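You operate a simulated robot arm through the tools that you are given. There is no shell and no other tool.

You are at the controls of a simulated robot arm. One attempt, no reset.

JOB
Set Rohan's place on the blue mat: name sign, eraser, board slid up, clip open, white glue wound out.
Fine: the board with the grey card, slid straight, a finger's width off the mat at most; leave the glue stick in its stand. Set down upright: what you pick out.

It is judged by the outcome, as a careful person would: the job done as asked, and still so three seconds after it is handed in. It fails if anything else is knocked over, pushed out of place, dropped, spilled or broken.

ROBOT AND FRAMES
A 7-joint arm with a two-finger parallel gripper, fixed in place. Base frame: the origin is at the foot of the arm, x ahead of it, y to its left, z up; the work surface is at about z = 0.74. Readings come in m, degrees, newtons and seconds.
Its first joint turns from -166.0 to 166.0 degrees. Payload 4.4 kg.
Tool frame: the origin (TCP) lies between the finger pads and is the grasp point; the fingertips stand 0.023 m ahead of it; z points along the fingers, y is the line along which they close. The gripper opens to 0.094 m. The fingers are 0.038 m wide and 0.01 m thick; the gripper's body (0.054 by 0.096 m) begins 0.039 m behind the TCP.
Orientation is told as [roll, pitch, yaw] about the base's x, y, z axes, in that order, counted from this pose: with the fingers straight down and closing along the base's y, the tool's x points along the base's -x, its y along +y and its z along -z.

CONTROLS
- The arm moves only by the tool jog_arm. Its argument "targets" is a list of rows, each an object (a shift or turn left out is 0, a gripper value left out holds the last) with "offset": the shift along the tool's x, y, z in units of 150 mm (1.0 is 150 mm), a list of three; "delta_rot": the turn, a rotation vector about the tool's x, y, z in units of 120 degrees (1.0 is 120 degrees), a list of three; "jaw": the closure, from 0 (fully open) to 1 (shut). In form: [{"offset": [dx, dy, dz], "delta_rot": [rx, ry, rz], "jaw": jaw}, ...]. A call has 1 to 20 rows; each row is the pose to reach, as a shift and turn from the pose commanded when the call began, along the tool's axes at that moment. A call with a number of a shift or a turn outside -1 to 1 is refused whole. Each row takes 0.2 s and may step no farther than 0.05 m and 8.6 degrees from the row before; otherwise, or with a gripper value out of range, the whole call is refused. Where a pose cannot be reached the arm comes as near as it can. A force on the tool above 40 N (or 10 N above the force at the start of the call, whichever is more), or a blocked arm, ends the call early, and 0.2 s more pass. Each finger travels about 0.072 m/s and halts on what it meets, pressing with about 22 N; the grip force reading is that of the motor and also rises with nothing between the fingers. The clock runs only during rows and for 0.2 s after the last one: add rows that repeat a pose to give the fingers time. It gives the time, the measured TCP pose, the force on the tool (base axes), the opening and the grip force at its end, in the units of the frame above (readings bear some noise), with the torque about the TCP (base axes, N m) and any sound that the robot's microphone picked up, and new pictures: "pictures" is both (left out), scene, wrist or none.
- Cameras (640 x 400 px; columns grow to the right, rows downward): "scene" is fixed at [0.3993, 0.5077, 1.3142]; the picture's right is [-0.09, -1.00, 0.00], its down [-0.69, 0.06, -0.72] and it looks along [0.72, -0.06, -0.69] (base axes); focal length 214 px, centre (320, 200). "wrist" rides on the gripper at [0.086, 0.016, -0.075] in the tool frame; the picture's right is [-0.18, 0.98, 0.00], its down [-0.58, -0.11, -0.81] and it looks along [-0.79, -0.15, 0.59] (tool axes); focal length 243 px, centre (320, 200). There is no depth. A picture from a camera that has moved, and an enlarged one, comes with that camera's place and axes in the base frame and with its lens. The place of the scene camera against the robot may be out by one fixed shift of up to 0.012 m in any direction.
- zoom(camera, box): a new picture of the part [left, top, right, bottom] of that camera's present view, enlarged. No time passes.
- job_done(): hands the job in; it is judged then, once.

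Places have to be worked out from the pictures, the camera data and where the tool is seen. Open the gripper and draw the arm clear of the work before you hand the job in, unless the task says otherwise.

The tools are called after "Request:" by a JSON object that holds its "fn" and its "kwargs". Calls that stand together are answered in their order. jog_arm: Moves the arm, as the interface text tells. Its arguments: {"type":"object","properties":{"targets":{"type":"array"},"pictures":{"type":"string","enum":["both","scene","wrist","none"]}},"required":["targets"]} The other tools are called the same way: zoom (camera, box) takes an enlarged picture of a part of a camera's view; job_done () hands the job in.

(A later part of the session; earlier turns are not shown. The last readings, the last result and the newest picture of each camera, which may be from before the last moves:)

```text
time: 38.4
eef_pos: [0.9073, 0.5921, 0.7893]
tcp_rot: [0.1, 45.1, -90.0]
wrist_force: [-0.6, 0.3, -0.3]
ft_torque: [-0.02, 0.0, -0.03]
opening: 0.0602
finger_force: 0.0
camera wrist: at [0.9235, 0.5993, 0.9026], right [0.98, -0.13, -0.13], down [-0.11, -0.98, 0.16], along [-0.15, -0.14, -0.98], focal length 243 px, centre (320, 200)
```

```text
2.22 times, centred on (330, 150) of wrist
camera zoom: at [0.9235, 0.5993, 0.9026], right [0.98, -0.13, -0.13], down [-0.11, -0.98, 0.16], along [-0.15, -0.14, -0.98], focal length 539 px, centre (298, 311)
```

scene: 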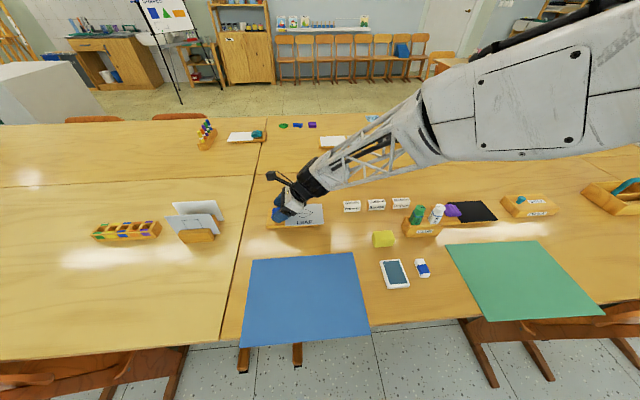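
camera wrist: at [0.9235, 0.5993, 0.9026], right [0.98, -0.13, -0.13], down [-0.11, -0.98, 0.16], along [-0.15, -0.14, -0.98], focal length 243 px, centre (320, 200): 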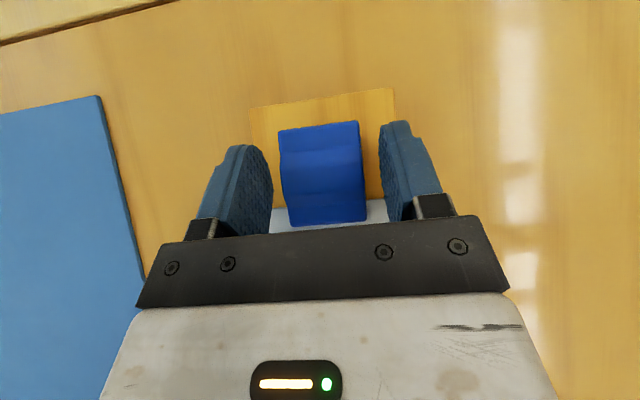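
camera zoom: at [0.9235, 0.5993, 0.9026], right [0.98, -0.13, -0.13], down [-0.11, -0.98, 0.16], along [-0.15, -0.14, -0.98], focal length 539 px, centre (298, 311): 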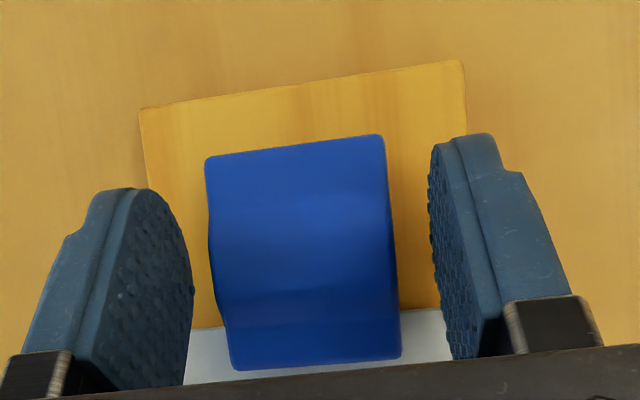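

The clip top is at about z 0.78, between the pads. I'll lower 3.5 mm for more overlap and close gently.

Request:
{"fn": "jog_arm", "kwargs": {"targets": [{"offset": [-0.0165, 0, 0.0165]}, {"offset": [-0.0165, 0, 0.0165]}, {"offset": [-0.0165, 0, 0.0165], "jaw": 0.62}, {"offset": [-0.0165, 0, 0.0165], "jaw": 0.62}, {"offset": [-0.0165, 0, 0.0165], "jaw": 0.62}]}}

Request:
{"fn": "zoom", "kwargs": {"camera": "wrist", "box": [240, 60, 420, 240]}}

Request:
{"fn": "zoom", "kwargs": {"camera": "scene", "box": [250, 170, 350, 240]}}

```text
time: 39.6
eef_pos: [0.9068, 0.5923, 0.7849]
tcp_rot: [0.0, 45.0, -90.0]
wrist_force: [-0.3, 0.8, -0.3]
ft_torque: [0.02, 0.07, -0.25]
opening: 0.0439
finger_force: 21.8
camera wrist: at [0.9233, 0.5993, 0.8987], right [0.98, -0.13, -0.13], down [-0.11, -0.98, 0.16], along [-0.15, -0.14, -0.98], focal length 243 px, centre (320, 200)
```

scene: 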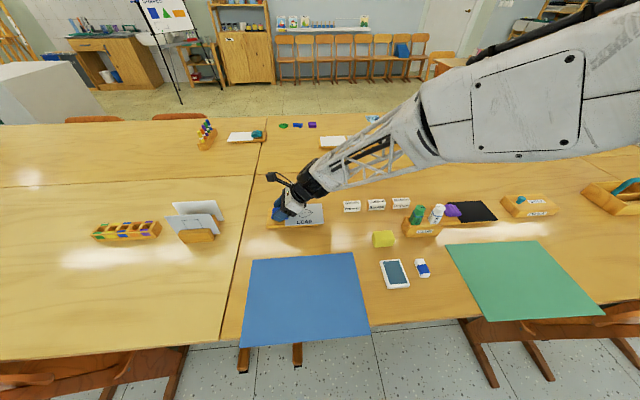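
wrist: 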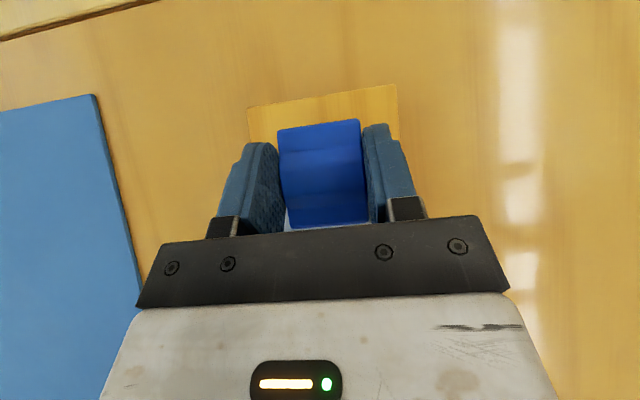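

```text
2.22 times, centred on (330, 150) of wrist
camera zoom: at [0.9233, 0.5993, 0.8987], right [0.98, -0.13, -0.13], down [-0.11, -0.98, 0.16], along [-0.15, -0.14, -0.98], focal length 539 px, centre (298, 311)
```

zoom: 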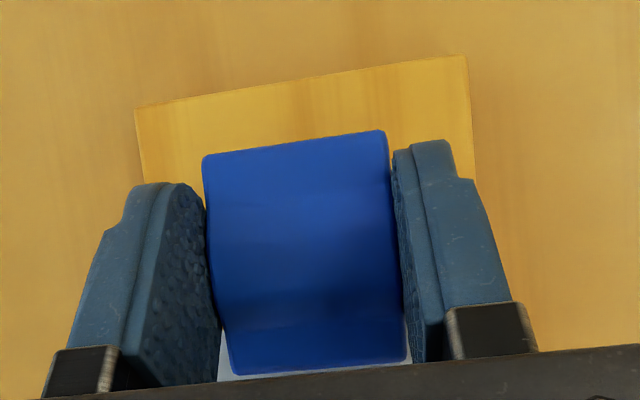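

```text
5.71 times, centred on (300, 205) of scene
camera zoom: at [0.3993, 0.5077, 1.3142], right [-0.09, -1.0, 0.0], down [-0.69, 0.06, -0.72], along [0.72, -0.06, -0.69], focal length 1226 px, centre (434, 171)
```

zoom: 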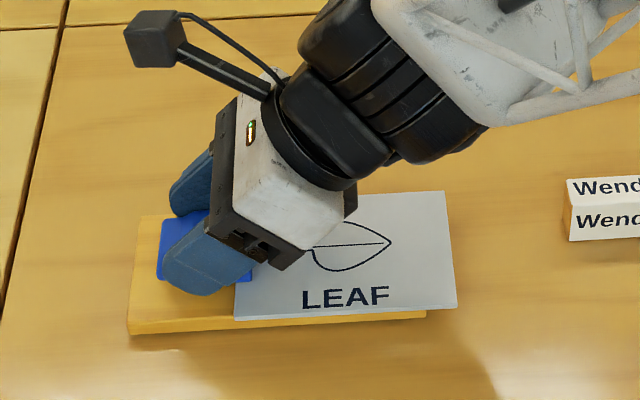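

The clip is gripped at 44 mm. I'll start sliding the board toward the mat, 30 mm first.

Request:
{"fn": "jog_arm", "kwargs": {"targets": [{"offset": [0, -0.05, 0]}, {"offset": [0, -0.1, 0]}, {"offset": [0, -0.15, 0]}, {"offset": [0, -0.2, 0]}, {"offset": [0, -0.2, 0]}]}}

Request:
{"fn": "zoom", "kwargs": {"camera": "scene", "box": [230, 170, 370, 270]}}

```text
time: 40.8
eef_pos: [0.877, 0.5948, 0.7857]
tcp_rot: [-0.1, 45.0, -90.1]
wrist_force: [-0.3, 0.1, 0.4]
ft_torque: [0.04, 0.04, -0.04]
opening: 0.0437
finger_force: 22.2
camera wrist: at [0.8929, 0.6018, 0.8994], right [0.98, -0.13, -0.13], down [-0.11, -0.98, 0.16], along [-0.15, -0.14, -0.98], focal length 243 px, centre (320, 200)
```

scene: 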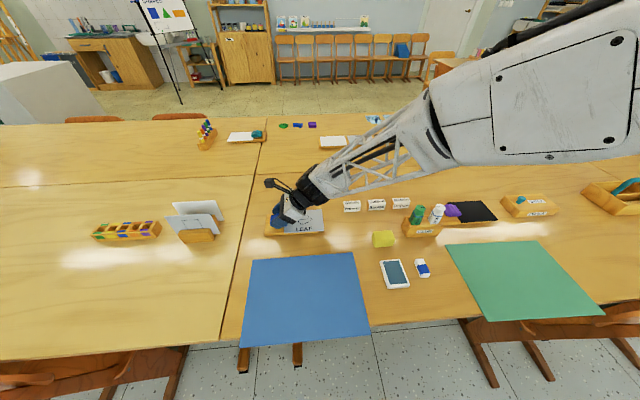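
wrist: 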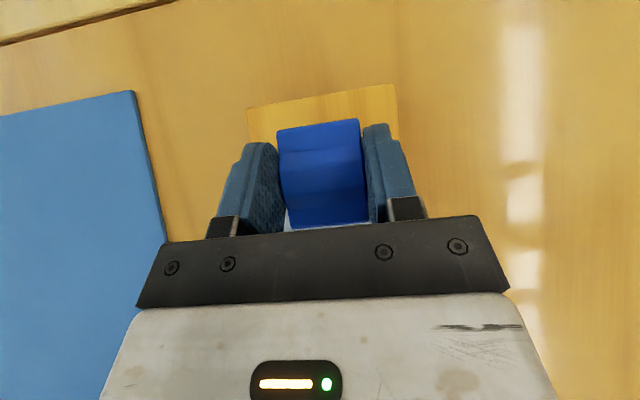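

```text
4.00 times, centred on (300, 220) of scene
camera zoom: at [0.3993, 0.5077, 1.3142], right [-0.09, -1.0, 0.0], down [-0.69, 0.06, -0.72], along [0.72, -0.06, -0.69], focal length 858 px, centre (400, 120)
```

zoom: 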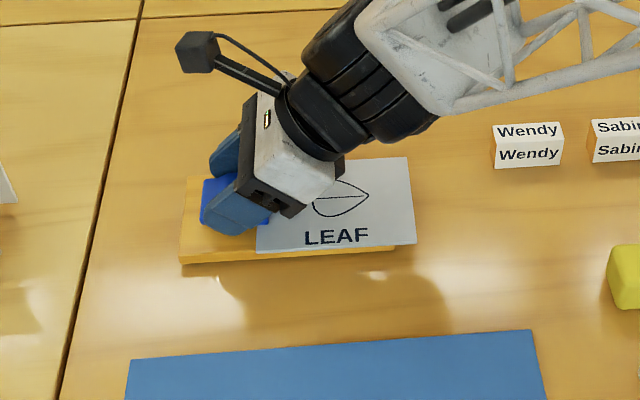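

It slides straight with the grip. I'll continue most of the way (64 mm), then check the gap.

Request:
{"fn": "jog_arm", "kwargs": {"targets": [{"offset": [0, -0.07, 0]}, {"offset": [0, -0.14, 0]}, {"offset": [0, -0.21, 0]}, {"offset": [0, -0.28, 0]}, {"offset": [0, -0.35, 0]}, {"offset": [0, -0.427, 0]}, {"offset": [0, -0.427, 0]}]}}

Request:
{"fn": "zoom", "kwargs": {"camera": "scene", "box": [240, 200, 370, 280]}}

Request:
{"fn": "zoom", "kwargs": {"camera": "wrist", "box": [140, 60, 300, 260]}}

```text
time: 42.4
eef_pos: [0.8124, 0.5903, 0.7855]
tcp_rot: [0.0, 45.0, -89.9]
wrist_force: [-0.7, 0.1, 0.1]
ft_torque: [0.09, -0.04, 0.04]
opening: 0.0435
finger_force: 22.0
camera wrist: at [0.8284, 0.5998, 0.8994], right [0.98, -0.13, -0.13], down [-0.11, -0.98, 0.16], along [-0.15, -0.14, -0.98], focal length 243 px, centre (320, 200)
```

scene: 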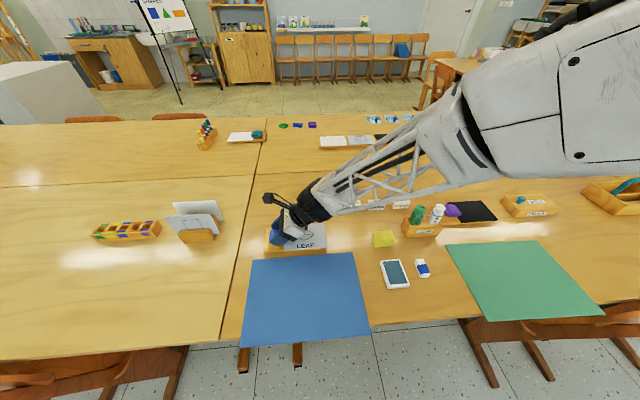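
wrist: 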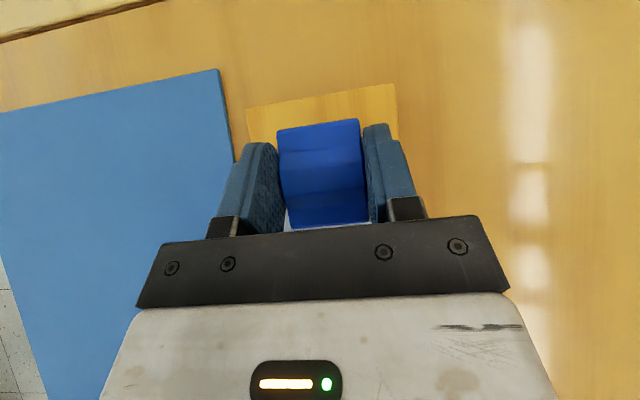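

```text
4.92 times, centred on (305, 240) of scene
camera zoom: at [0.3993, 0.5077, 1.3142], right [-0.09, -1.0, 0.0], down [-0.69, 0.06, -0.72], along [0.72, -0.06, -0.69], focal length 1056 px, centre (394, 3)
```

zoom: 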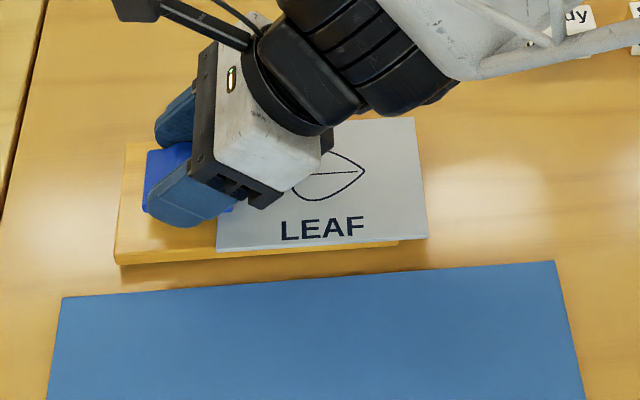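

```text
2.00 times, centred on (220, 160) of wrist
camera zoom: at [0.8284, 0.5998, 0.8994], right [0.98, -0.13, -0.13], down [-0.11, -0.98, 0.16], along [-0.15, -0.14, -0.98], focal length 485 px, centre (520, 280)
```

zoom: 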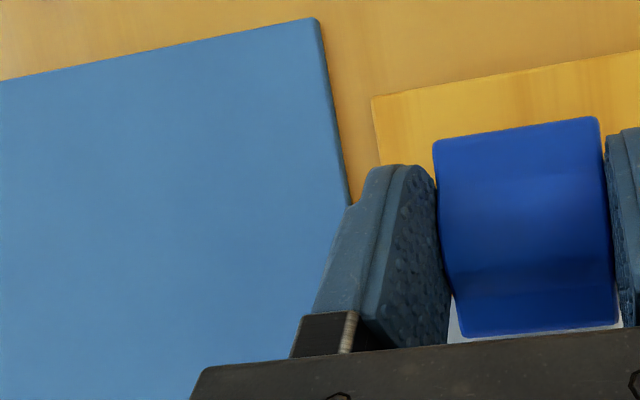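

The gap is now about 18 mm, measured from both cameras. I'll slide 11 mm more, leaving about 7 mm.

Request:
{"fn": "jog_arm", "kwargs": {"targets": [{"offset": [0, -0.037, 0]}, {"offset": [0, -0.0735, 0]}, {"offset": [0, -0.0735, 0]}]}}

Request:
{"fn": "zoom", "kwargs": {"camera": "scene", "box": [240, 200, 370, 280]}}

Request:
{"fn": "zoom", "kwargs": {"camera": "wrist", "box": [140, 60, 300, 260]}}

```text
time: 43.2
eef_pos: [0.8021, 0.592, 0.7865]
tcp_rot: [0.0, 45.0, -90.2]
wrist_force: [0.0, 0.7, 0.1]
ft_torque: [0.06, 0.0, -0.02]
opening: 0.044
finger_force: 21.6
camera wrist: at [0.8179, 0.6002, 0.8994], right [0.98, -0.13, -0.13], down [-0.11, -0.98, 0.16], along [-0.15, -0.14, -0.98], focal length 243 px, centre (320, 200)
```

scene: 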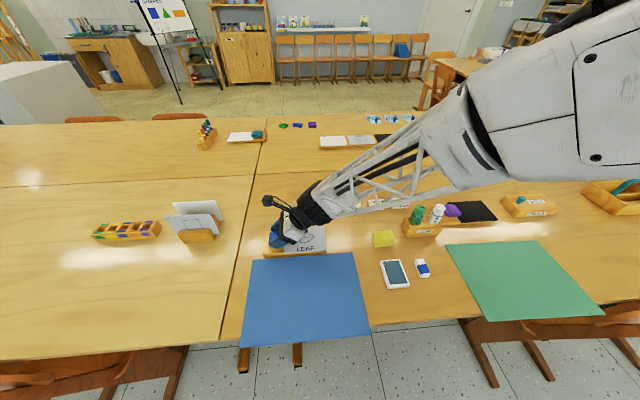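
wrist: 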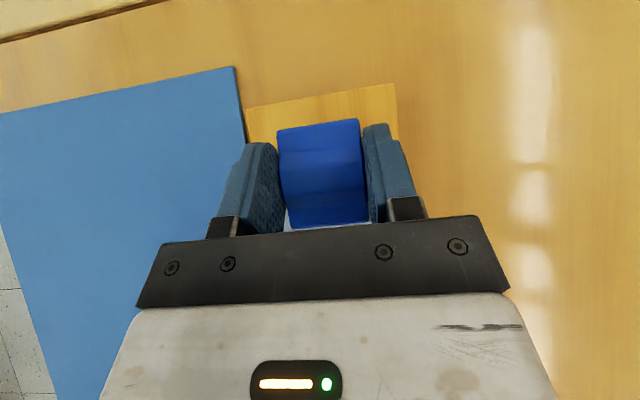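

```text
4.92 times, centred on (305, 240) of scene
camera zoom: at [0.3993, 0.5077, 1.3142], right [-0.09, -1.0, 0.0], down [-0.69, 0.06, -0.72], along [0.72, -0.06, -0.69], focal length 1056 px, centre (394, 3)
```

zoom: 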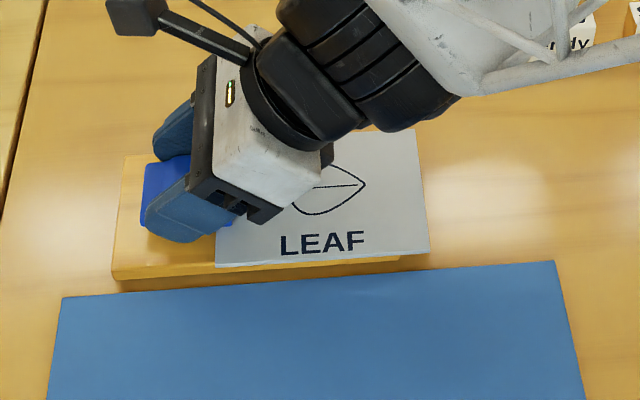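

```text
2.00 times, centred on (220, 160) of wrist
camera zoom: at [0.8179, 0.6002, 0.8994], right [0.98, -0.13, -0.13], down [-0.11, -0.98, 0.16], along [-0.15, -0.14, -0.98], focal length 485 px, centre (520, 280)
```

zoom: 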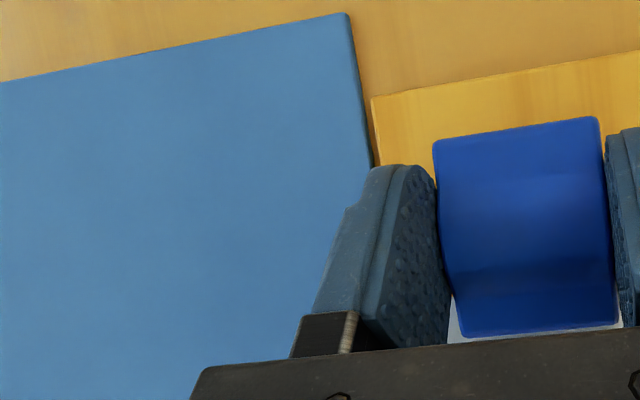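

The gap is about 8–10 mm. I'll nudge 2.5 mm closer to be safe, then release the clip and back off along the approach line.

Request:
{"fn": "jog_arm", "kwargs": {"targets": [{"offset": [0, -0.0167, 0]}, {"offset": [0, -0.0167, 0]}, {"offset": [0, -0.0167, 0], "jaw": 0.36}, {"offset": [0, -0.0167, 0], "jaw": 0.36}, {"offset": [0, -0.0167, -0.15], "jaw": 0.36}, {"offset": [0, -0.0167, -0.4], "jaw": 0.36}, {"offset": [0, -0.0167, -0.6], "jaw": 0.36}, {"offset": [0, -0.0167, -0.6], "jaw": 0.36}]}}

Request:
{"fn": "zoom", "kwargs": {"camera": "scene", "box": [240, 200, 370, 280]}}

Request:
{"fn": "zoom", "kwargs": {"camera": "wrist", "box": [180, 20, 420, 180]}}

```text
time: 45.0
eef_pos: [0.798, 0.5308, 0.851]
tcp_rot: [0.0, 45.0, -90.2]
wrist_force: [0.7, -0.3, 0.4]
ft_torque: [0.02, 0.02, -0.01]
opening: 0.0602
finger_force: 0.0
camera wrist: at [0.8147, 0.5387, 0.9641], right [0.98, -0.13, -0.13], down [-0.11, -0.98, 0.16], along [-0.15, -0.14, -0.98], focal length 243 px, centre (320, 200)
```

scene: 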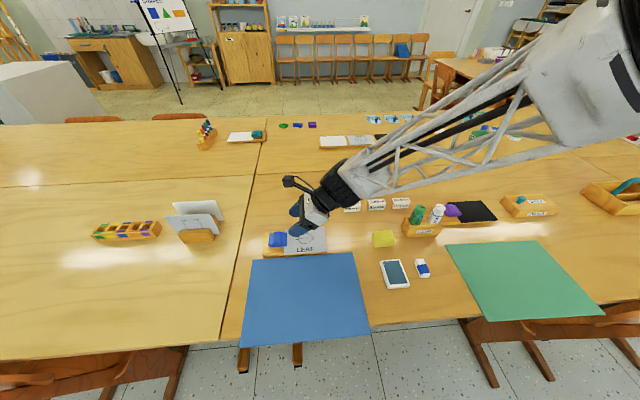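
wrist: 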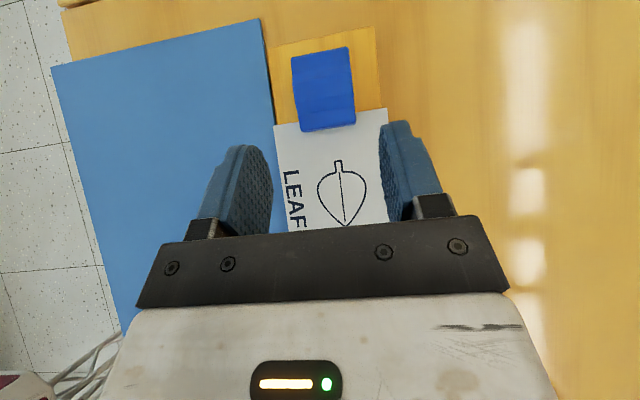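

```text
4.92 times, centred on (305, 240) of scene
camera zoom: at [0.3993, 0.5077, 1.3142], right [-0.09, -1.0, 0.0], down [-0.69, 0.06, -0.72], along [0.72, -0.06, -0.69], focal length 1056 px, centre (394, 3)
```

zoom: 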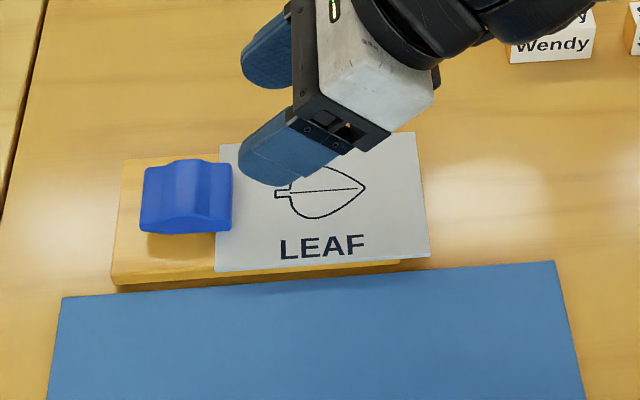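

```text
2.50 times, centred on (300, 100) of wrist
camera zoom: at [0.8147, 0.5387, 0.9641], right [0.98, -0.13, -0.13], down [-0.11, -0.98, 0.16], along [-0.15, -0.14, -0.98], focal length 606 px, centre (370, 450)
```

zoom: 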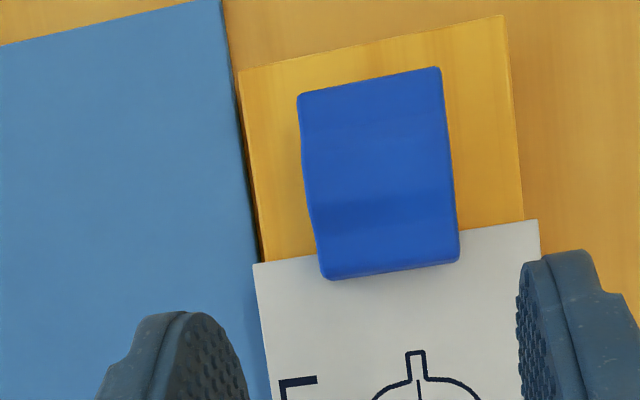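

The board gap is about 6 mm, with the card edge just clear of the mat. Now I'll inspect the clip's profile closely to decide where to press.

Request:
{"fn": "zoom", "kwargs": {"camera": "scene", "box": [262, 228, 294, 252]}}

Request:
{"fn": "zoom", "kwargs": {"camera": "scene", "box": [440, 195, 480, 225]}}

```text
16.00 times, centred on (278, 240) of scene
camera zoom: at [0.3993, 0.5077, 1.3142], right [-0.09, -1.0, 0.0], down [-0.69, 0.06, -0.72], along [0.72, -0.06, -0.69], focal length 3432 px, centre (992, -440)
```

zoom: 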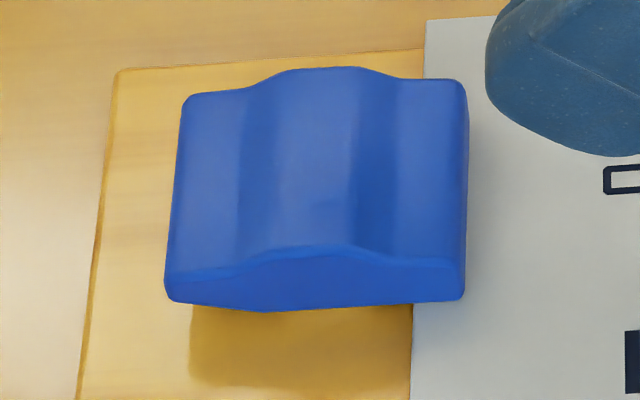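

```text
13.33 times, centred on (460, 210) of scene
camera zoom: at [0.3993, 0.5077, 1.3142], right [-0.09, -1.0, 0.0], down [-0.69, 0.06, -0.72], along [0.72, -0.06, -0.69], focal length 2860 px, centre (-1547, 67)
```

zoom: 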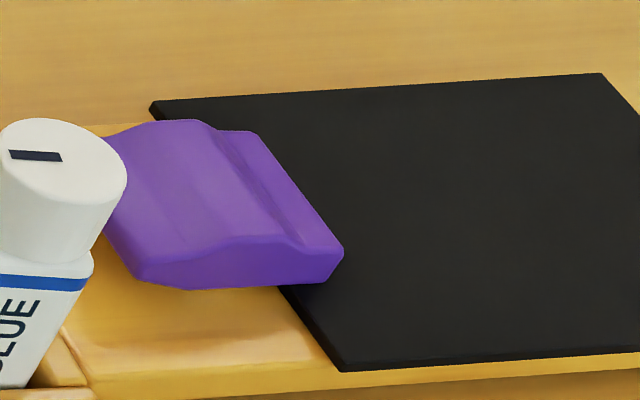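

The clip is a rocker: its card side is down and its outer (+y) wing is raised, with a pivot ridge in the middle. I'll close the fingers and hover over the outer wing at about (0.799, 0.609).

Request:
{"fn": "jog_arm", "kwargs": {"targets": [{"offset": [0.03, 0.007, 0], "jaw": 1.0}, {"offset": [0.1, 0.007, 0.1], "jaw": 1.0}, {"offset": [0.18, 0.007, 0.25], "jaw": 1.0}, {"offset": [0.264, 0.007, 0.4], "jaw": 1.0}, {"offset": [0.264, 0.007, 0.462], "jaw": 1.0}, {"offset": [0.264, 0.007, 0.462], "jaw": 1.0}]}}

Request:
{"fn": "zoom", "kwargs": {"camera": "scene", "box": [240, 200, 340, 270]}}

Request:
{"fn": "zoom", "kwargs": {"camera": "wrist", "box": [240, 60, 400, 240]}}

```text
time: 46.4
eef_pos: [0.8, 0.6055, 0.8287]
tcp_rot: [0.0, 45.0, -90.0]
wrist_force: [-0.6, 0.3, 0.1]
ft_torque: [-0.02, 0.01, -0.01]
opening: 0.0001
finger_force: 21.3
camera wrist: at [0.8158, 0.6132, 0.9418], right [0.98, -0.13, -0.13], down [-0.11, -0.98, 0.16], along [-0.15, -0.14, -0.98], focal length 243 px, centre (320, 200)
```

scene: 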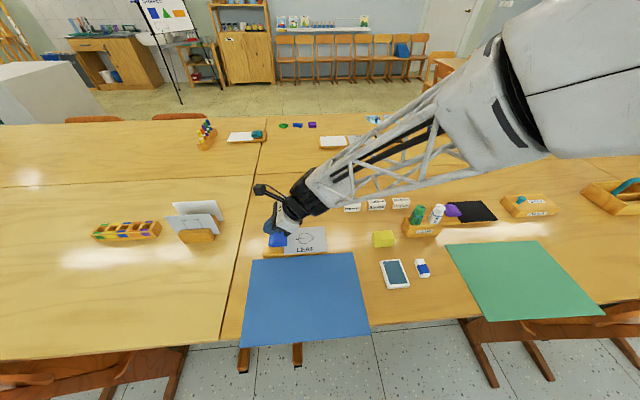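
wrist: 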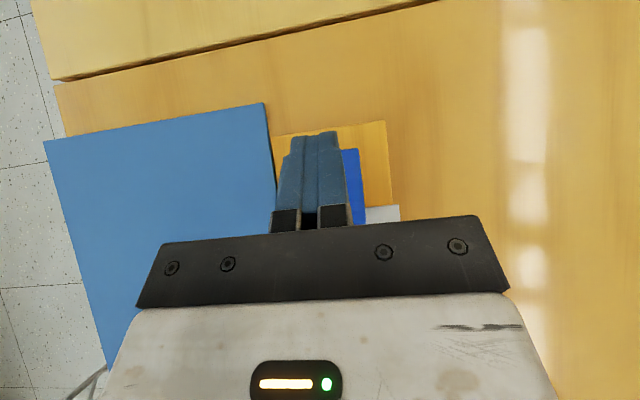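

```text
5.71 times, centred on (290, 235) of scene
camera zoom: at [0.3993, 0.5077, 1.3142], right [-0.09, -1.0, 0.0], down [-0.69, 0.06, -0.72], along [0.72, -0.06, -0.69], focal length 1226 px, centre (491, 0)
```

zoom: 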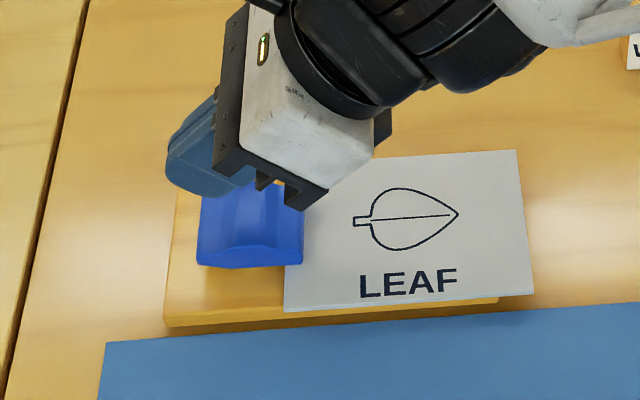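

```text
2.22 times, centred on (320, 150) of wrist
camera zoom: at [0.8158, 0.6132, 0.9418], right [0.98, -0.13, -0.13], down [-0.11, -0.98, 0.16], along [-0.15, -0.14, -0.98], focal length 539 px, centre (320, 311)
```

zoom: 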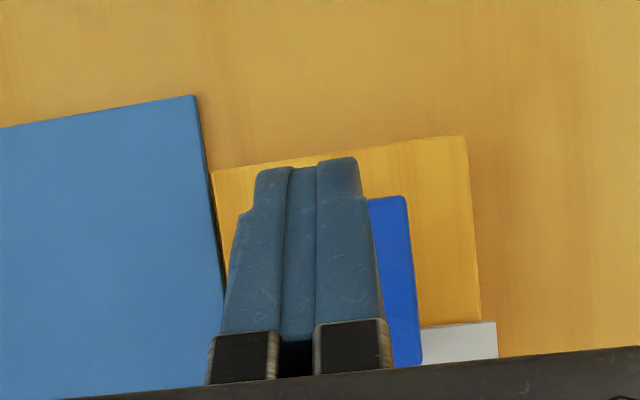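

The tip's lowest point is over the outer wing. I'll press straight down in small steps; the force stop will guard it.

Request:
{"fn": "jog_arm", "kwargs": {"targets": [{"offset": [-0.024, 0, 0.024]}, {"offset": [-0.047, 0, 0.047]}, {"offset": [-0.07, 0, 0.07]}, {"offset": [-0.085, 0, 0.085]}, {"offset": [-0.1, 0, 0.1]}, {"offset": [-0.114, 0, 0.114]}, {"offset": [-0.128, 0, 0.128]}], "pictures": "none"}}

Request:
{"fn": "zoom", "kwargs": {"camera": "scene", "box": [240, 200, 340, 270]}}

```text
time: 48.0
eef_pos: [0.8011, 0.607, 0.8026]
tcp_rot: [0.1, 45.1, -90.0]
wrist_force: [-1.0, 2.8, 6.6]
ft_torque: [0.06, 0.06, 0.01]
opening: 0.0
finger_force: 22.0
```

```text
5.71 times, centred on (290, 235) of scene
camera zoom: at [0.3993, 0.5077, 1.3142], right [-0.09, -1.0, 0.0], down [-0.69, 0.06, -0.72], along [0.72, -0.06, -0.69], focal length 1226 px, centre (491, 0)
```

zoom: 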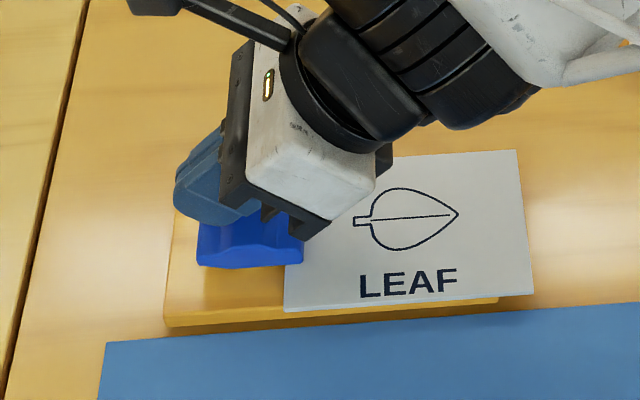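

Contact at z 0.8026 with 6.6 N. I'll continue pressing in 2 mm steps.

Request:
{"fn": "jog_arm", "kwargs": {"targets": [{"offset": [-0.0095, 0, 0.0095]}, {"offset": [-0.019, 0, 0.019]}, {"offset": [-0.0285, 0, 0.0285]}, {"offset": [-0.0285, 0, 0.0285]}], "pictures": "none"}}

Request:
{"fn": "zoom", "kwargs": {"camera": "scene", "box": [240, 200, 340, 270]}}

```text
time: 49.0
eef_pos: [0.8022, 0.6051, 0.7992]
tcp_rot: [0.2, 45.1, -90.0]
wrist_force: [-3.5, 3.2, 33.9]
ft_torque: [0.19, 0.12, 0.01]
opening: 0.0
finger_force: 21.8
```

```text
5.71 times, centred on (290, 235) of scene
camera zoom: at [0.3993, 0.5077, 1.3142], right [-0.09, -1.0, 0.0], down [-0.69, 0.06, -0.72], along [0.72, -0.06, -0.69], focal length 1226 px, centre (491, 0)
```

zoom: 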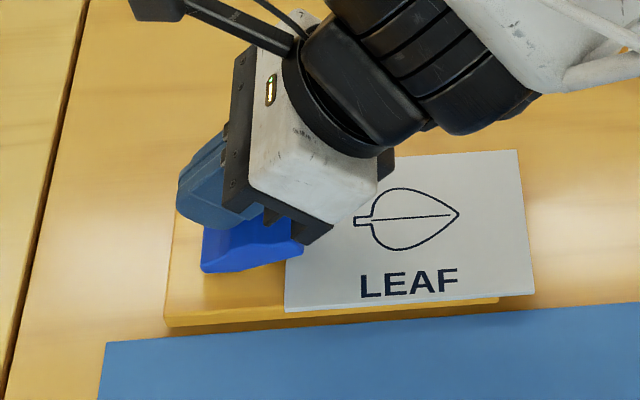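

The rocker tilted, with the outer end down and the card end raised. I'll lift off and see whether it stays open.

Request:
{"fn": "jog_arm", "kwargs": {"targets": [{"offset": [0.05, 0, -0.05]}, {"offset": [0.12, 0, -0.12]}, {"offset": [0.12, 0, -0.35]}, {"offset": [0.12, 0, -0.65]}, {"offset": [0.12, 0, -0.65]}]}}

Request:
{"fn": "zoom", "kwargs": {"camera": "scene", "box": [240, 200, 340, 270]}}

Request:
{"fn": "zoom", "kwargs": {"camera": "scene", "box": [262, 228, 294, 252]}}

Request:
{"fn": "zoom", "kwargs": {"camera": "wrist", "box": [180, 20, 420, 180]}}

```text
time: 50.2
eef_pos: [0.7994, 0.5506, 0.8732]
tcp_rot: [-0.1, 44.9, -90.1]
wrist_force: [-0.5, -0.7, -0.2]
ft_torque: [0.0, 0.0, -0.02]
opening: 0.0002
finger_force: 22.4
camera wrist: at [0.8159, 0.5583, 0.9875], right [0.98, -0.13, -0.13], down [-0.11, -0.98, 0.16], along [-0.15, -0.14, -0.98], focal length 243 px, centre (320, 200)
```

scene: 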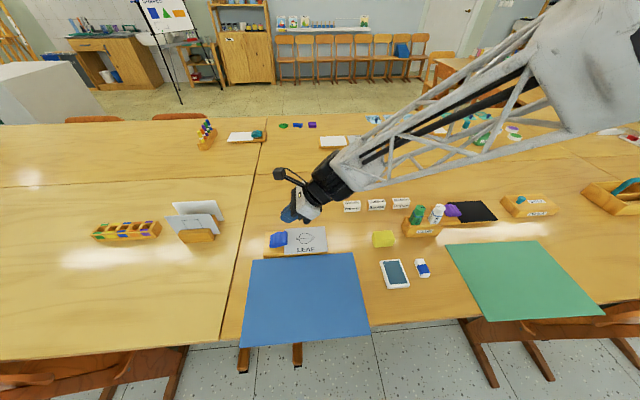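
wrist: 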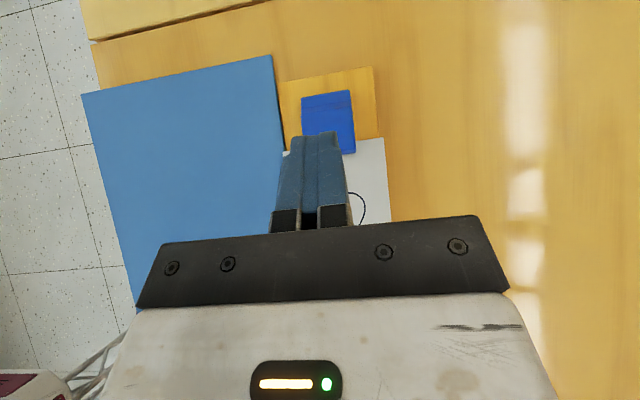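

```text
5.71 times, centred on (290, 235) of scene
camera zoom: at [0.3993, 0.5077, 1.3142], right [-0.09, -1.0, 0.0], down [-0.69, 0.06, -0.72], along [0.72, -0.06, -0.69], focal length 1226 px, centre (491, 0)
```

zoom: 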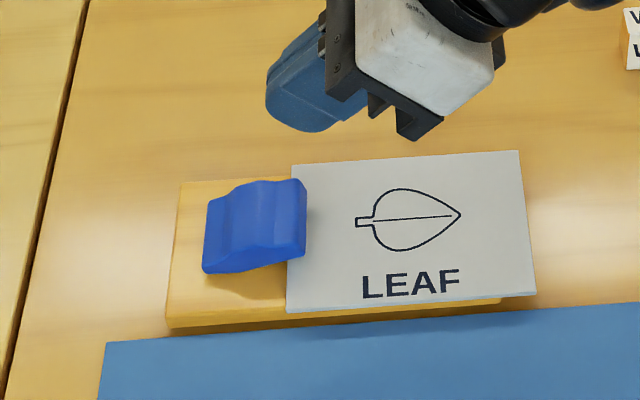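

```text
16.00 times, centred on (278, 240) of scene
camera zoom: at [0.3993, 0.5077, 1.3142], right [-0.09, -1.0, 0.0], down [-0.69, 0.06, -0.72], along [0.72, -0.06, -0.69], focal length 3432 px, centre (992, -440)
```

zoom: 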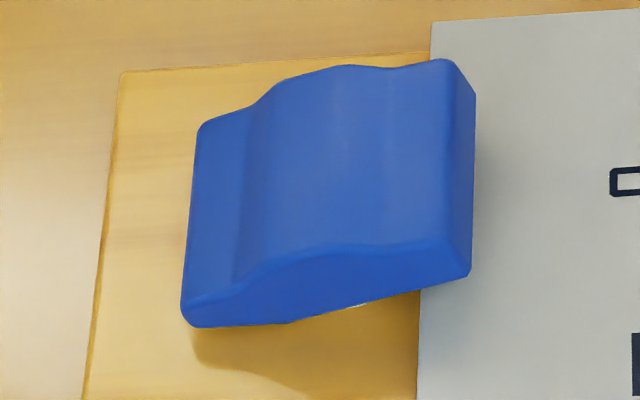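

```text
2.50 times, centred on (300, 100) of wrist
camera zoom: at [0.8159, 0.5583, 0.9875], right [0.98, -0.13, -0.13], down [-0.11, -0.98, 0.16], along [-0.15, -0.14, -0.98], focal length 606 px, centre (370, 450)
```

zoom: 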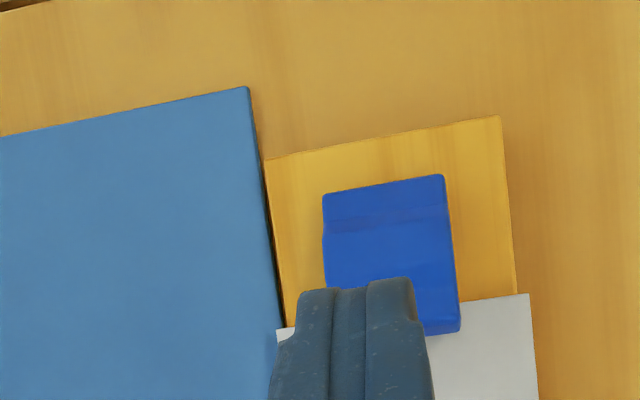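

The clip stays open with its card end clearly raised, and the board gap is about 6.5 mm. Next is the Rohan sign: I'll lift away and straighten the tool.

Request:
{"fn": "jog_arm", "kwargs": {"targets": [{"offset": [0, 0, -0.25]}, {"offset": [0, 0, -0.45], "delta_rot": [0, -0.0625, 0]}, {"offset": [0, 0, -0.6], "delta_rot": [0, -0.125, 0]}, {"offset": [0, 0, -0.75], "delta_rot": [0, -0.1875, 0]}, {"offset": [0, 0, -0.943], "delta_rot": [0, -0.25, 0]}, {"offset": [0, 0, -0.943], "delta_rot": [0, -0.3125, 0]}, {"offset": [0, 0, -0.943], "delta_rot": [0, -0.375, 0], "jaw": 0.3}, {"offset": [0, 0, -0.943], "delta_rot": [0, -0.375, 0], "jaw": 0.3}], "pictures": "none"}}

```text
time: 52.0
eef_pos: [0.8015, 0.4504, 0.9767]
tcp_rot: [0.1, -0.1, -90.0]
wrist_force: [-0.5, 0.3, 0.0]
ft_torque: [0.02, -0.01, 0.02]
opening: 0.066
finger_force: 0.0
```

Request:
{"fn": "jog_arm", "kwargs": {"targets": [{"offset": [-0.2, 0.16, 0.06]}, {"offset": [-0.4, 0.32, 0.12]}, {"offset": [-0.6, 0.48, 0.18]}, {"offset": [-0.8, 0.64, 0.25]}, {"offset": [-1.0, 0.79, 0.31]}, {"offset": [-1.0, 0.79, 0.31]}]}}

```text
time: 53.4
eef_pos: [0.9178, 0.2977, 0.9278]
tcp_rot: [0.0, 0.0, -90.1]
wrist_force: [0.4, -0.2, -0.1]
ft_torque: [-0.02, -0.01, -0.01]
opening: 0.0661
finger_force: 0.1
camera wrist: at [0.9346, 0.3835, 1.002], right [0.98, -0.19, 0.0], down [-0.11, -0.58, 0.81], along [-0.15, -0.79, -0.59], focal length 243 px, centre (320, 200)
```

scene: 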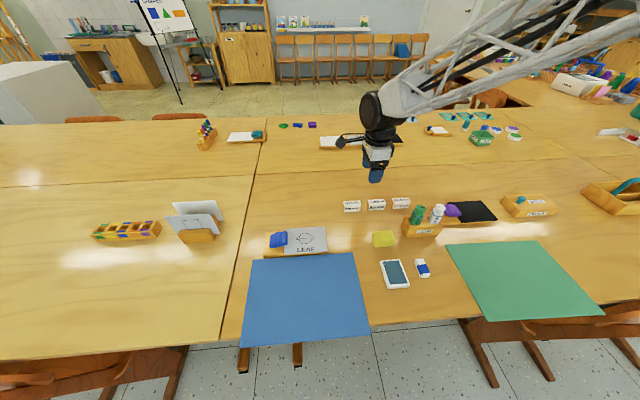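
wrist: 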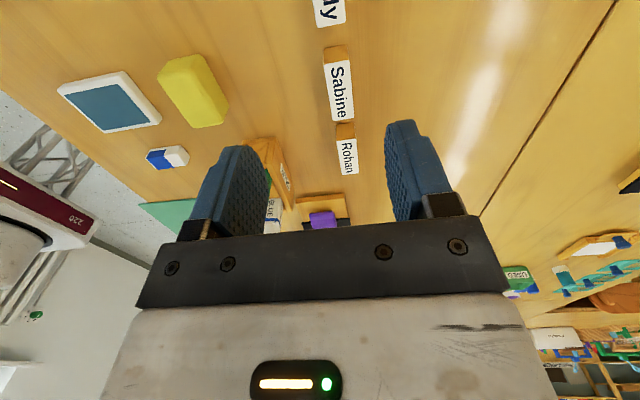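

Request:
{"fn": "zoom", "kwargs": {"camera": "wrist", "box": [290, 30, 390, 190]}}

Request:
{"fn": "zoom", "kwargs": {"camera": "scene", "box": [335, 190, 415, 220]}}

```text
2.50 times, centred on (340, 110) of wrist
camera zoom: at [0.9346, 0.3835, 1.002], right [0.98, -0.19, 0.0], down [-0.11, -0.58, 0.81], along [-0.15, -0.79, -0.59], focal length 606 px, centre (270, 425)
```

zoom: 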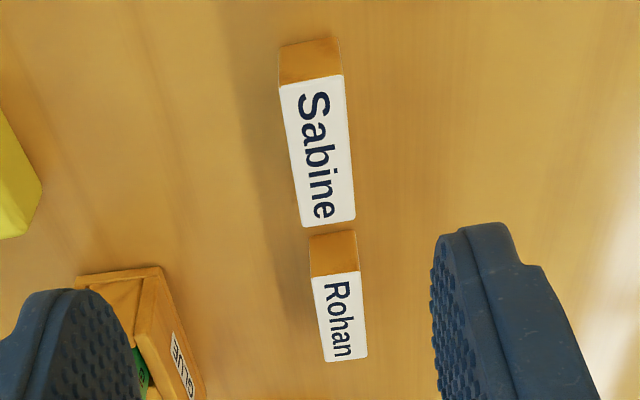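

```text
8.00 times, centred on (375, 205) of scene
camera zoom: at [0.3993, 0.5077, 1.3142], right [-0.09, -1.0, 0.0], down [-0.69, 0.06, -0.72], along [0.72, -0.06, -0.69], focal length 1716 px, centre (-120, 160)
```

zoom: 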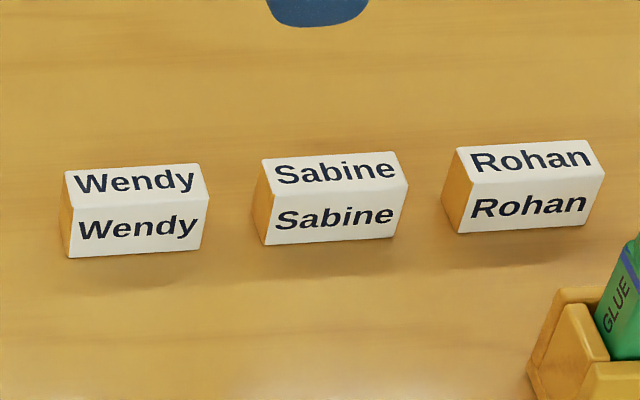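

The Rohan sign spans x 0.9175–0.9415 and y 0.126–0.189, 30 mm tall. I'll move above its centre at (0.9295, 0.1575), closing along x.

Request:
{"fn": "jog_arm", "kwargs": {"targets": [{"offset": [-0.25, 0.02, 0.1]}, {"offset": [-0.5, 0.04, 0.2]}, {"offset": [-0.72, 0.06, 0.3]}, {"offset": [-0.935, 0.078, 0.387]}, {"offset": [-0.935, 0.078, 0.387]}]}}

Request:
{"fn": "zoom", "kwargs": {"camera": "wrist", "box": [220, 40, 420, 220]}}

Request:
{"fn": "zoom", "kwargs": {"camera": "scene", "box": [350, 140, 470, 240]}}

```text
time: 54.6
eef_pos: [0.9326, 0.1563, 0.8737]
tcp_rot: [0.0, 0.0, -90.0]
wrist_force: [0.0, -0.3, 0.4]
ft_torque: [0.01, -0.02, -0.01]
opening: 0.0659
finger_force: 0.0
camera wrist: at [0.9492, 0.2426, 0.9478], right [0.98, -0.18, 0.0], down [-0.11, -0.58, 0.81], along [-0.15, -0.79, -0.59], focal length 243 px, centre (320, 200)
```

scene: 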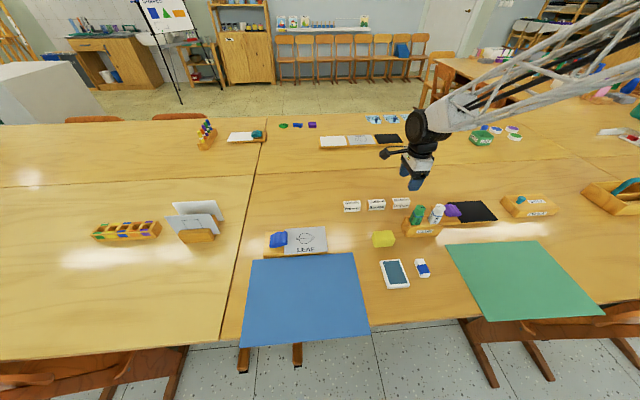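
wrist: 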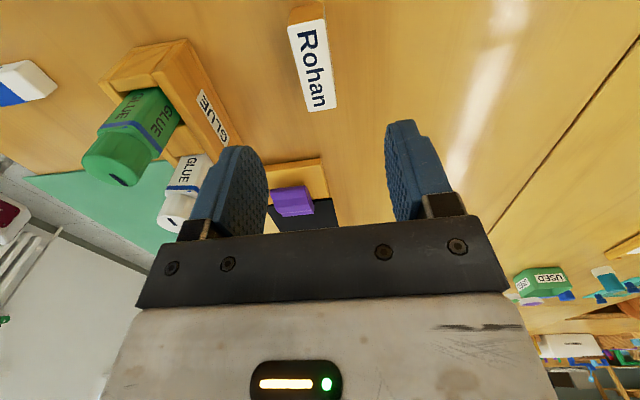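

```text
2.22 times, centred on (320, 130) of wrist
camera zoom: at [0.9492, 0.2426, 0.9478], right [0.98, -0.18, 0.0], down [-0.11, -0.58, 0.81], along [-0.15, -0.79, -0.59], focal length 539 px, centre (320, 356)
```

zoom: 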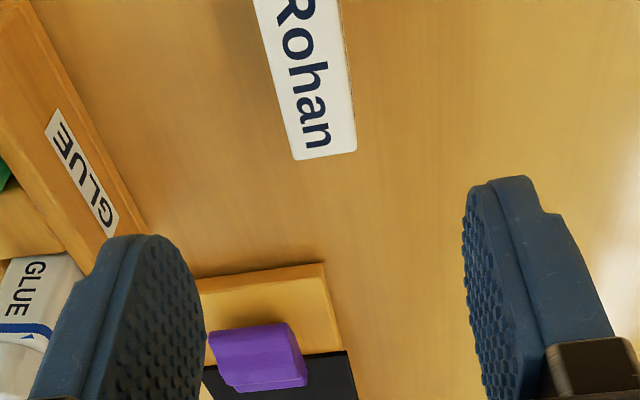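

```text
4.00 times, centred on (410, 190) of scene
camera zoom: at [0.3993, 0.5077, 1.3142], right [-0.09, -1.0, 0.0], down [-0.69, 0.06, -0.72], along [0.72, -0.06, -0.69], focal length 858 px, centre (-40, 240)
```

zoom: 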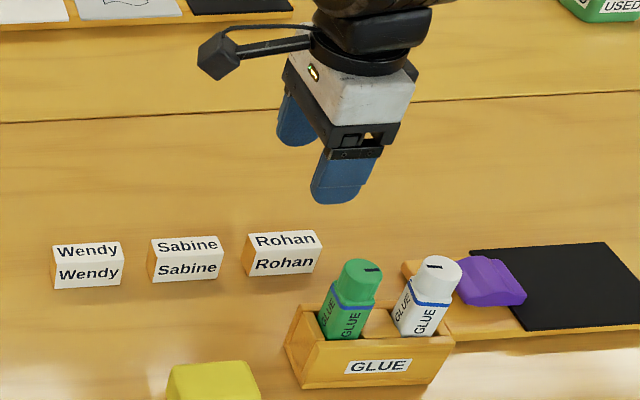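

Confirmed: sign centre x 0.9295. I'll correct 3 mm, descend to z 0.767 and grip.

Request:
{"fn": "jog_arm", "kwargs": {"targets": [{"offset": [0.01, -0.02, 0.22]}, {"offset": [0.01, -0.02, 0.42]}, {"offset": [0.01, -0.02, 0.6]}, {"offset": [0.01, -0.02, 0.711]}, {"offset": [0.01, -0.02, 0.711]}, {"offset": [0.01, -0.02, 0.711], "jaw": 0.85}, {"offset": [0.01, -0.02, 0.711], "jaw": 0.85}, {"offset": [0.01, -0.02, 0.711], "jaw": 0.85}, {"offset": [0.01, -0.02, 0.711], "jaw": 0.85}]}}

Request:
{"fn": "zoom", "kwargs": {"camera": "scene", "box": [350, 140, 470, 240]}}

```text
time: 56.6
eef_pos: [0.9258, 0.1592, 0.7663]
tcp_rot: [0.0, 0.1, -90.0]
wrist_force: [-0.1, 0.0, -0.3]
ft_torque: [0.02, 0.0, 0.01]
opening: 0.0234
finger_force: 21.6
camera wrist: at [0.9424, 0.2458, 0.8412], right [0.98, -0.18, 0.0], down [-0.11, -0.58, 0.81], along [-0.15, -0.79, -0.59], focal length 243 px, centre (320, 200)
```

scene: 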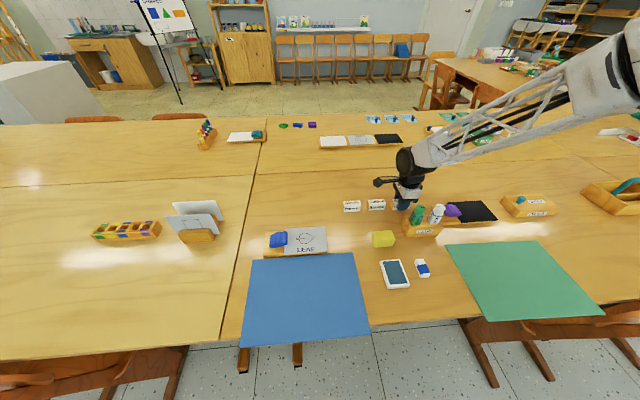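
wrist: 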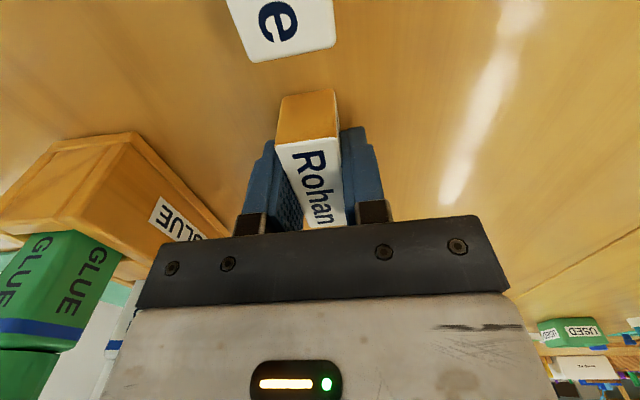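

```text
4.00 times, centred on (410, 190) of scene
camera zoom: at [0.3993, 0.5077, 1.3142], right [-0.09, -1.0, 0.0], down [-0.69, 0.06, -0.72], along [0.72, -0.06, -0.69], focal length 858 px, centre (-40, 240)
```

zoom: 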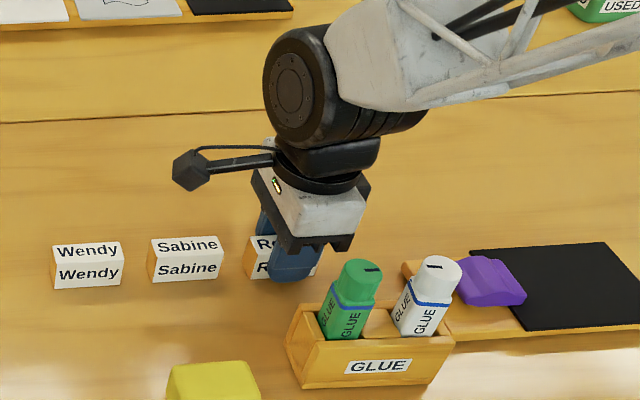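

The sign is gripped at 23.4 mm. I'll lift it straight up, then carry it toward the blue mat in its present orientation.

Request:
{"fn": "jog_arm", "kwargs": {"targets": [{"offset": [0, 0, -0.1]}, {"offset": [0, 0, -0.35]}, {"offset": [0, 0, -0.65]}, {"offset": [0, 0, -0.9]}, {"offset": [0, 0, -0.9]}], "pictures": "scene"}}

Request:
{"fn": "jog_arm", "kwargs": {"targets": [{"offset": [0.2, -0.13, 0]}, {"offset": [0.4, -0.27, 0]}, {"offset": [0.6, -0.42, 0]}, {"offset": [0.8, -0.56, 0]}, {"offset": [1.0, -0.7, 0]}, {"offset": [1.0, -0.7, 0]}], "pictures": "none"}}

Request:
{"fn": "jog_arm", "kwargs": {"targets": [{"offset": [0.2, -0.14, 0]}, {"offset": [0.4, -0.28, 0]}, {"offset": [0.6, -0.42, 0]}, {"offset": [0.8, -0.56, 0]}, {"offset": [1.0, -0.7, 0]}, {"offset": [1.0, -0.8, 0]}]}}

```text
time: 57.8
eef_pos: [0.9263, 0.1613, 0.9003]
tcp_rot: [0.0, 0.0, -90.1]
wrist_force: [-0.5, -0.6, -0.9]
ft_torque: [-0.02, -0.01, 0.0]
opening: 0.0231
finger_force: 22.2
```

scene: 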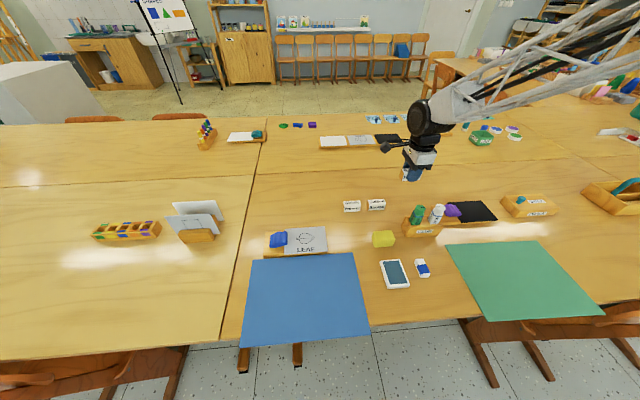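

```text
time: 59.2
eef_pos: [0.8214, 0.3089, 0.8994]
tcp_rot: [0.0, 0.0, -90.0]
wrist_force: [0.5, 0.2, 0.8]
ft_torque: [-0.01, -0.02, -0.05]
opening: 0.0235
finger_force: 22.2
```

```text
time: 60.6
eef_pos: [0.7044, 0.4593, 0.9026]
tcp_rot: [-0.1, 0.0, -90.1]
wrist_force: [0.6, -0.9, -0.8]
ft_torque: [0.04, 0.01, -0.03]
opening: 0.0232
finger_force: 21.6
camera wrist: at [0.7201, 0.5462, 0.9763], right [0.98, -0.19, 0.0], down [-0.11, -0.58, 0.81], along [-0.15, -0.79, -0.59], focal length 243 px, centre (320, 200)
```

scene: 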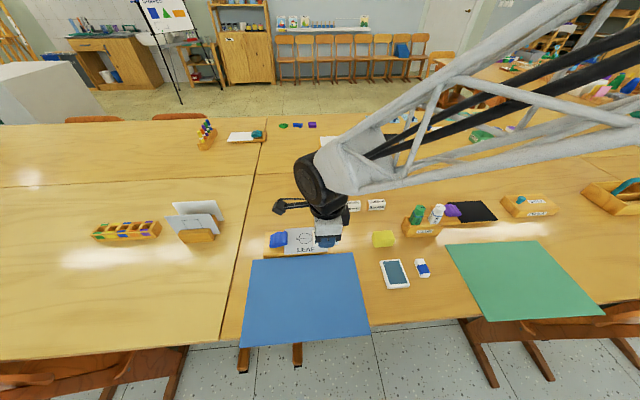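
wrist: 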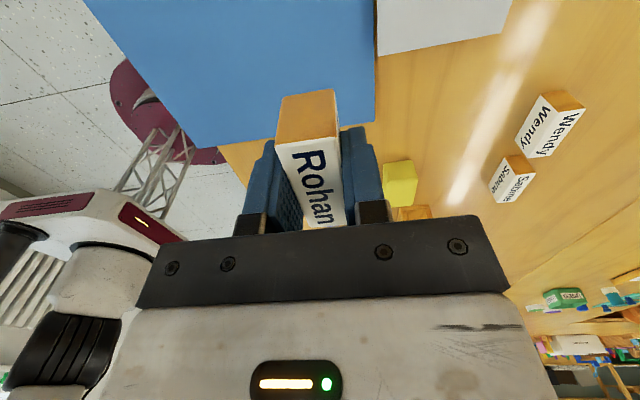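

I'm above the mat. I'll shift to (0.690, 0.500) and lower the sign nearly to the mat.

Request:
{"fn": "jog_arm", "kwargs": {"targets": [{"offset": [0.14, -0.05, 0.1]}, {"offset": [0.27, -0.096, 0.3]}, {"offset": [0.27, -0.096, 0.55]}, {"offset": [0.27, -0.096, 0.77]}, {"offset": [0.27, -0.096, 0.86]}, {"offset": [0.27, -0.096, 0.86]}]}}

Request:
{"fn": "zoom", "kwargs": {"camera": "scene", "box": [240, 220, 370, 300]}}

```text
time: 62.0
eef_pos: [0.6879, 0.5025, 0.7709]
tcp_rot: [-0.1, 0.1, -90.1]
wrist_force: [0.4, -0.4, 1.8]
ft_torque: [-0.03, 0.03, 0.01]
opening: 0.023
finger_force: 22.0
camera wrist: at [0.7036, 0.5883, 0.8452], right [0.98, -0.18, 0.0], down [-0.11, -0.58, 0.81], along [-0.15, -0.79, -0.59], focal length 243 px, centre (320, 200)
```

scene: 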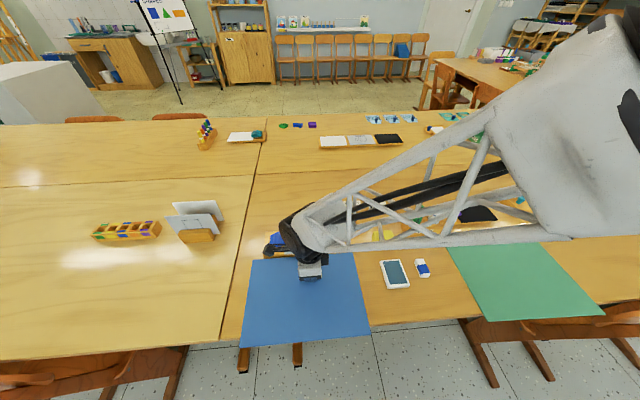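
wrist: 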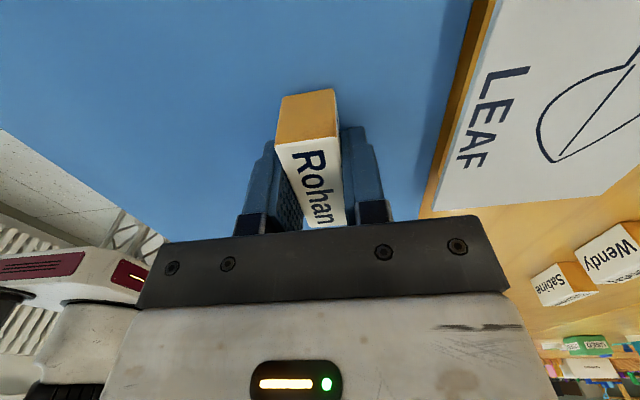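

```text
4.92 times, centred on (305, 260) of scene
camera zoom: at [0.3993, 0.5077, 1.3142], right [-0.09, -1.0, 0.0], down [-0.69, 0.06, -0.72], along [0.72, -0.06, -0.69], focal length 1056 px, centre (394, -95)
```

zoom: 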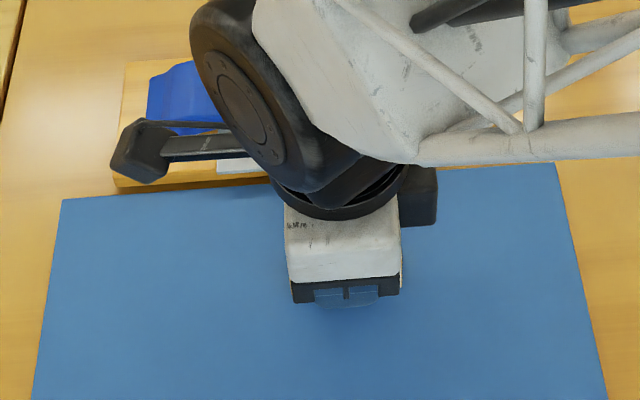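

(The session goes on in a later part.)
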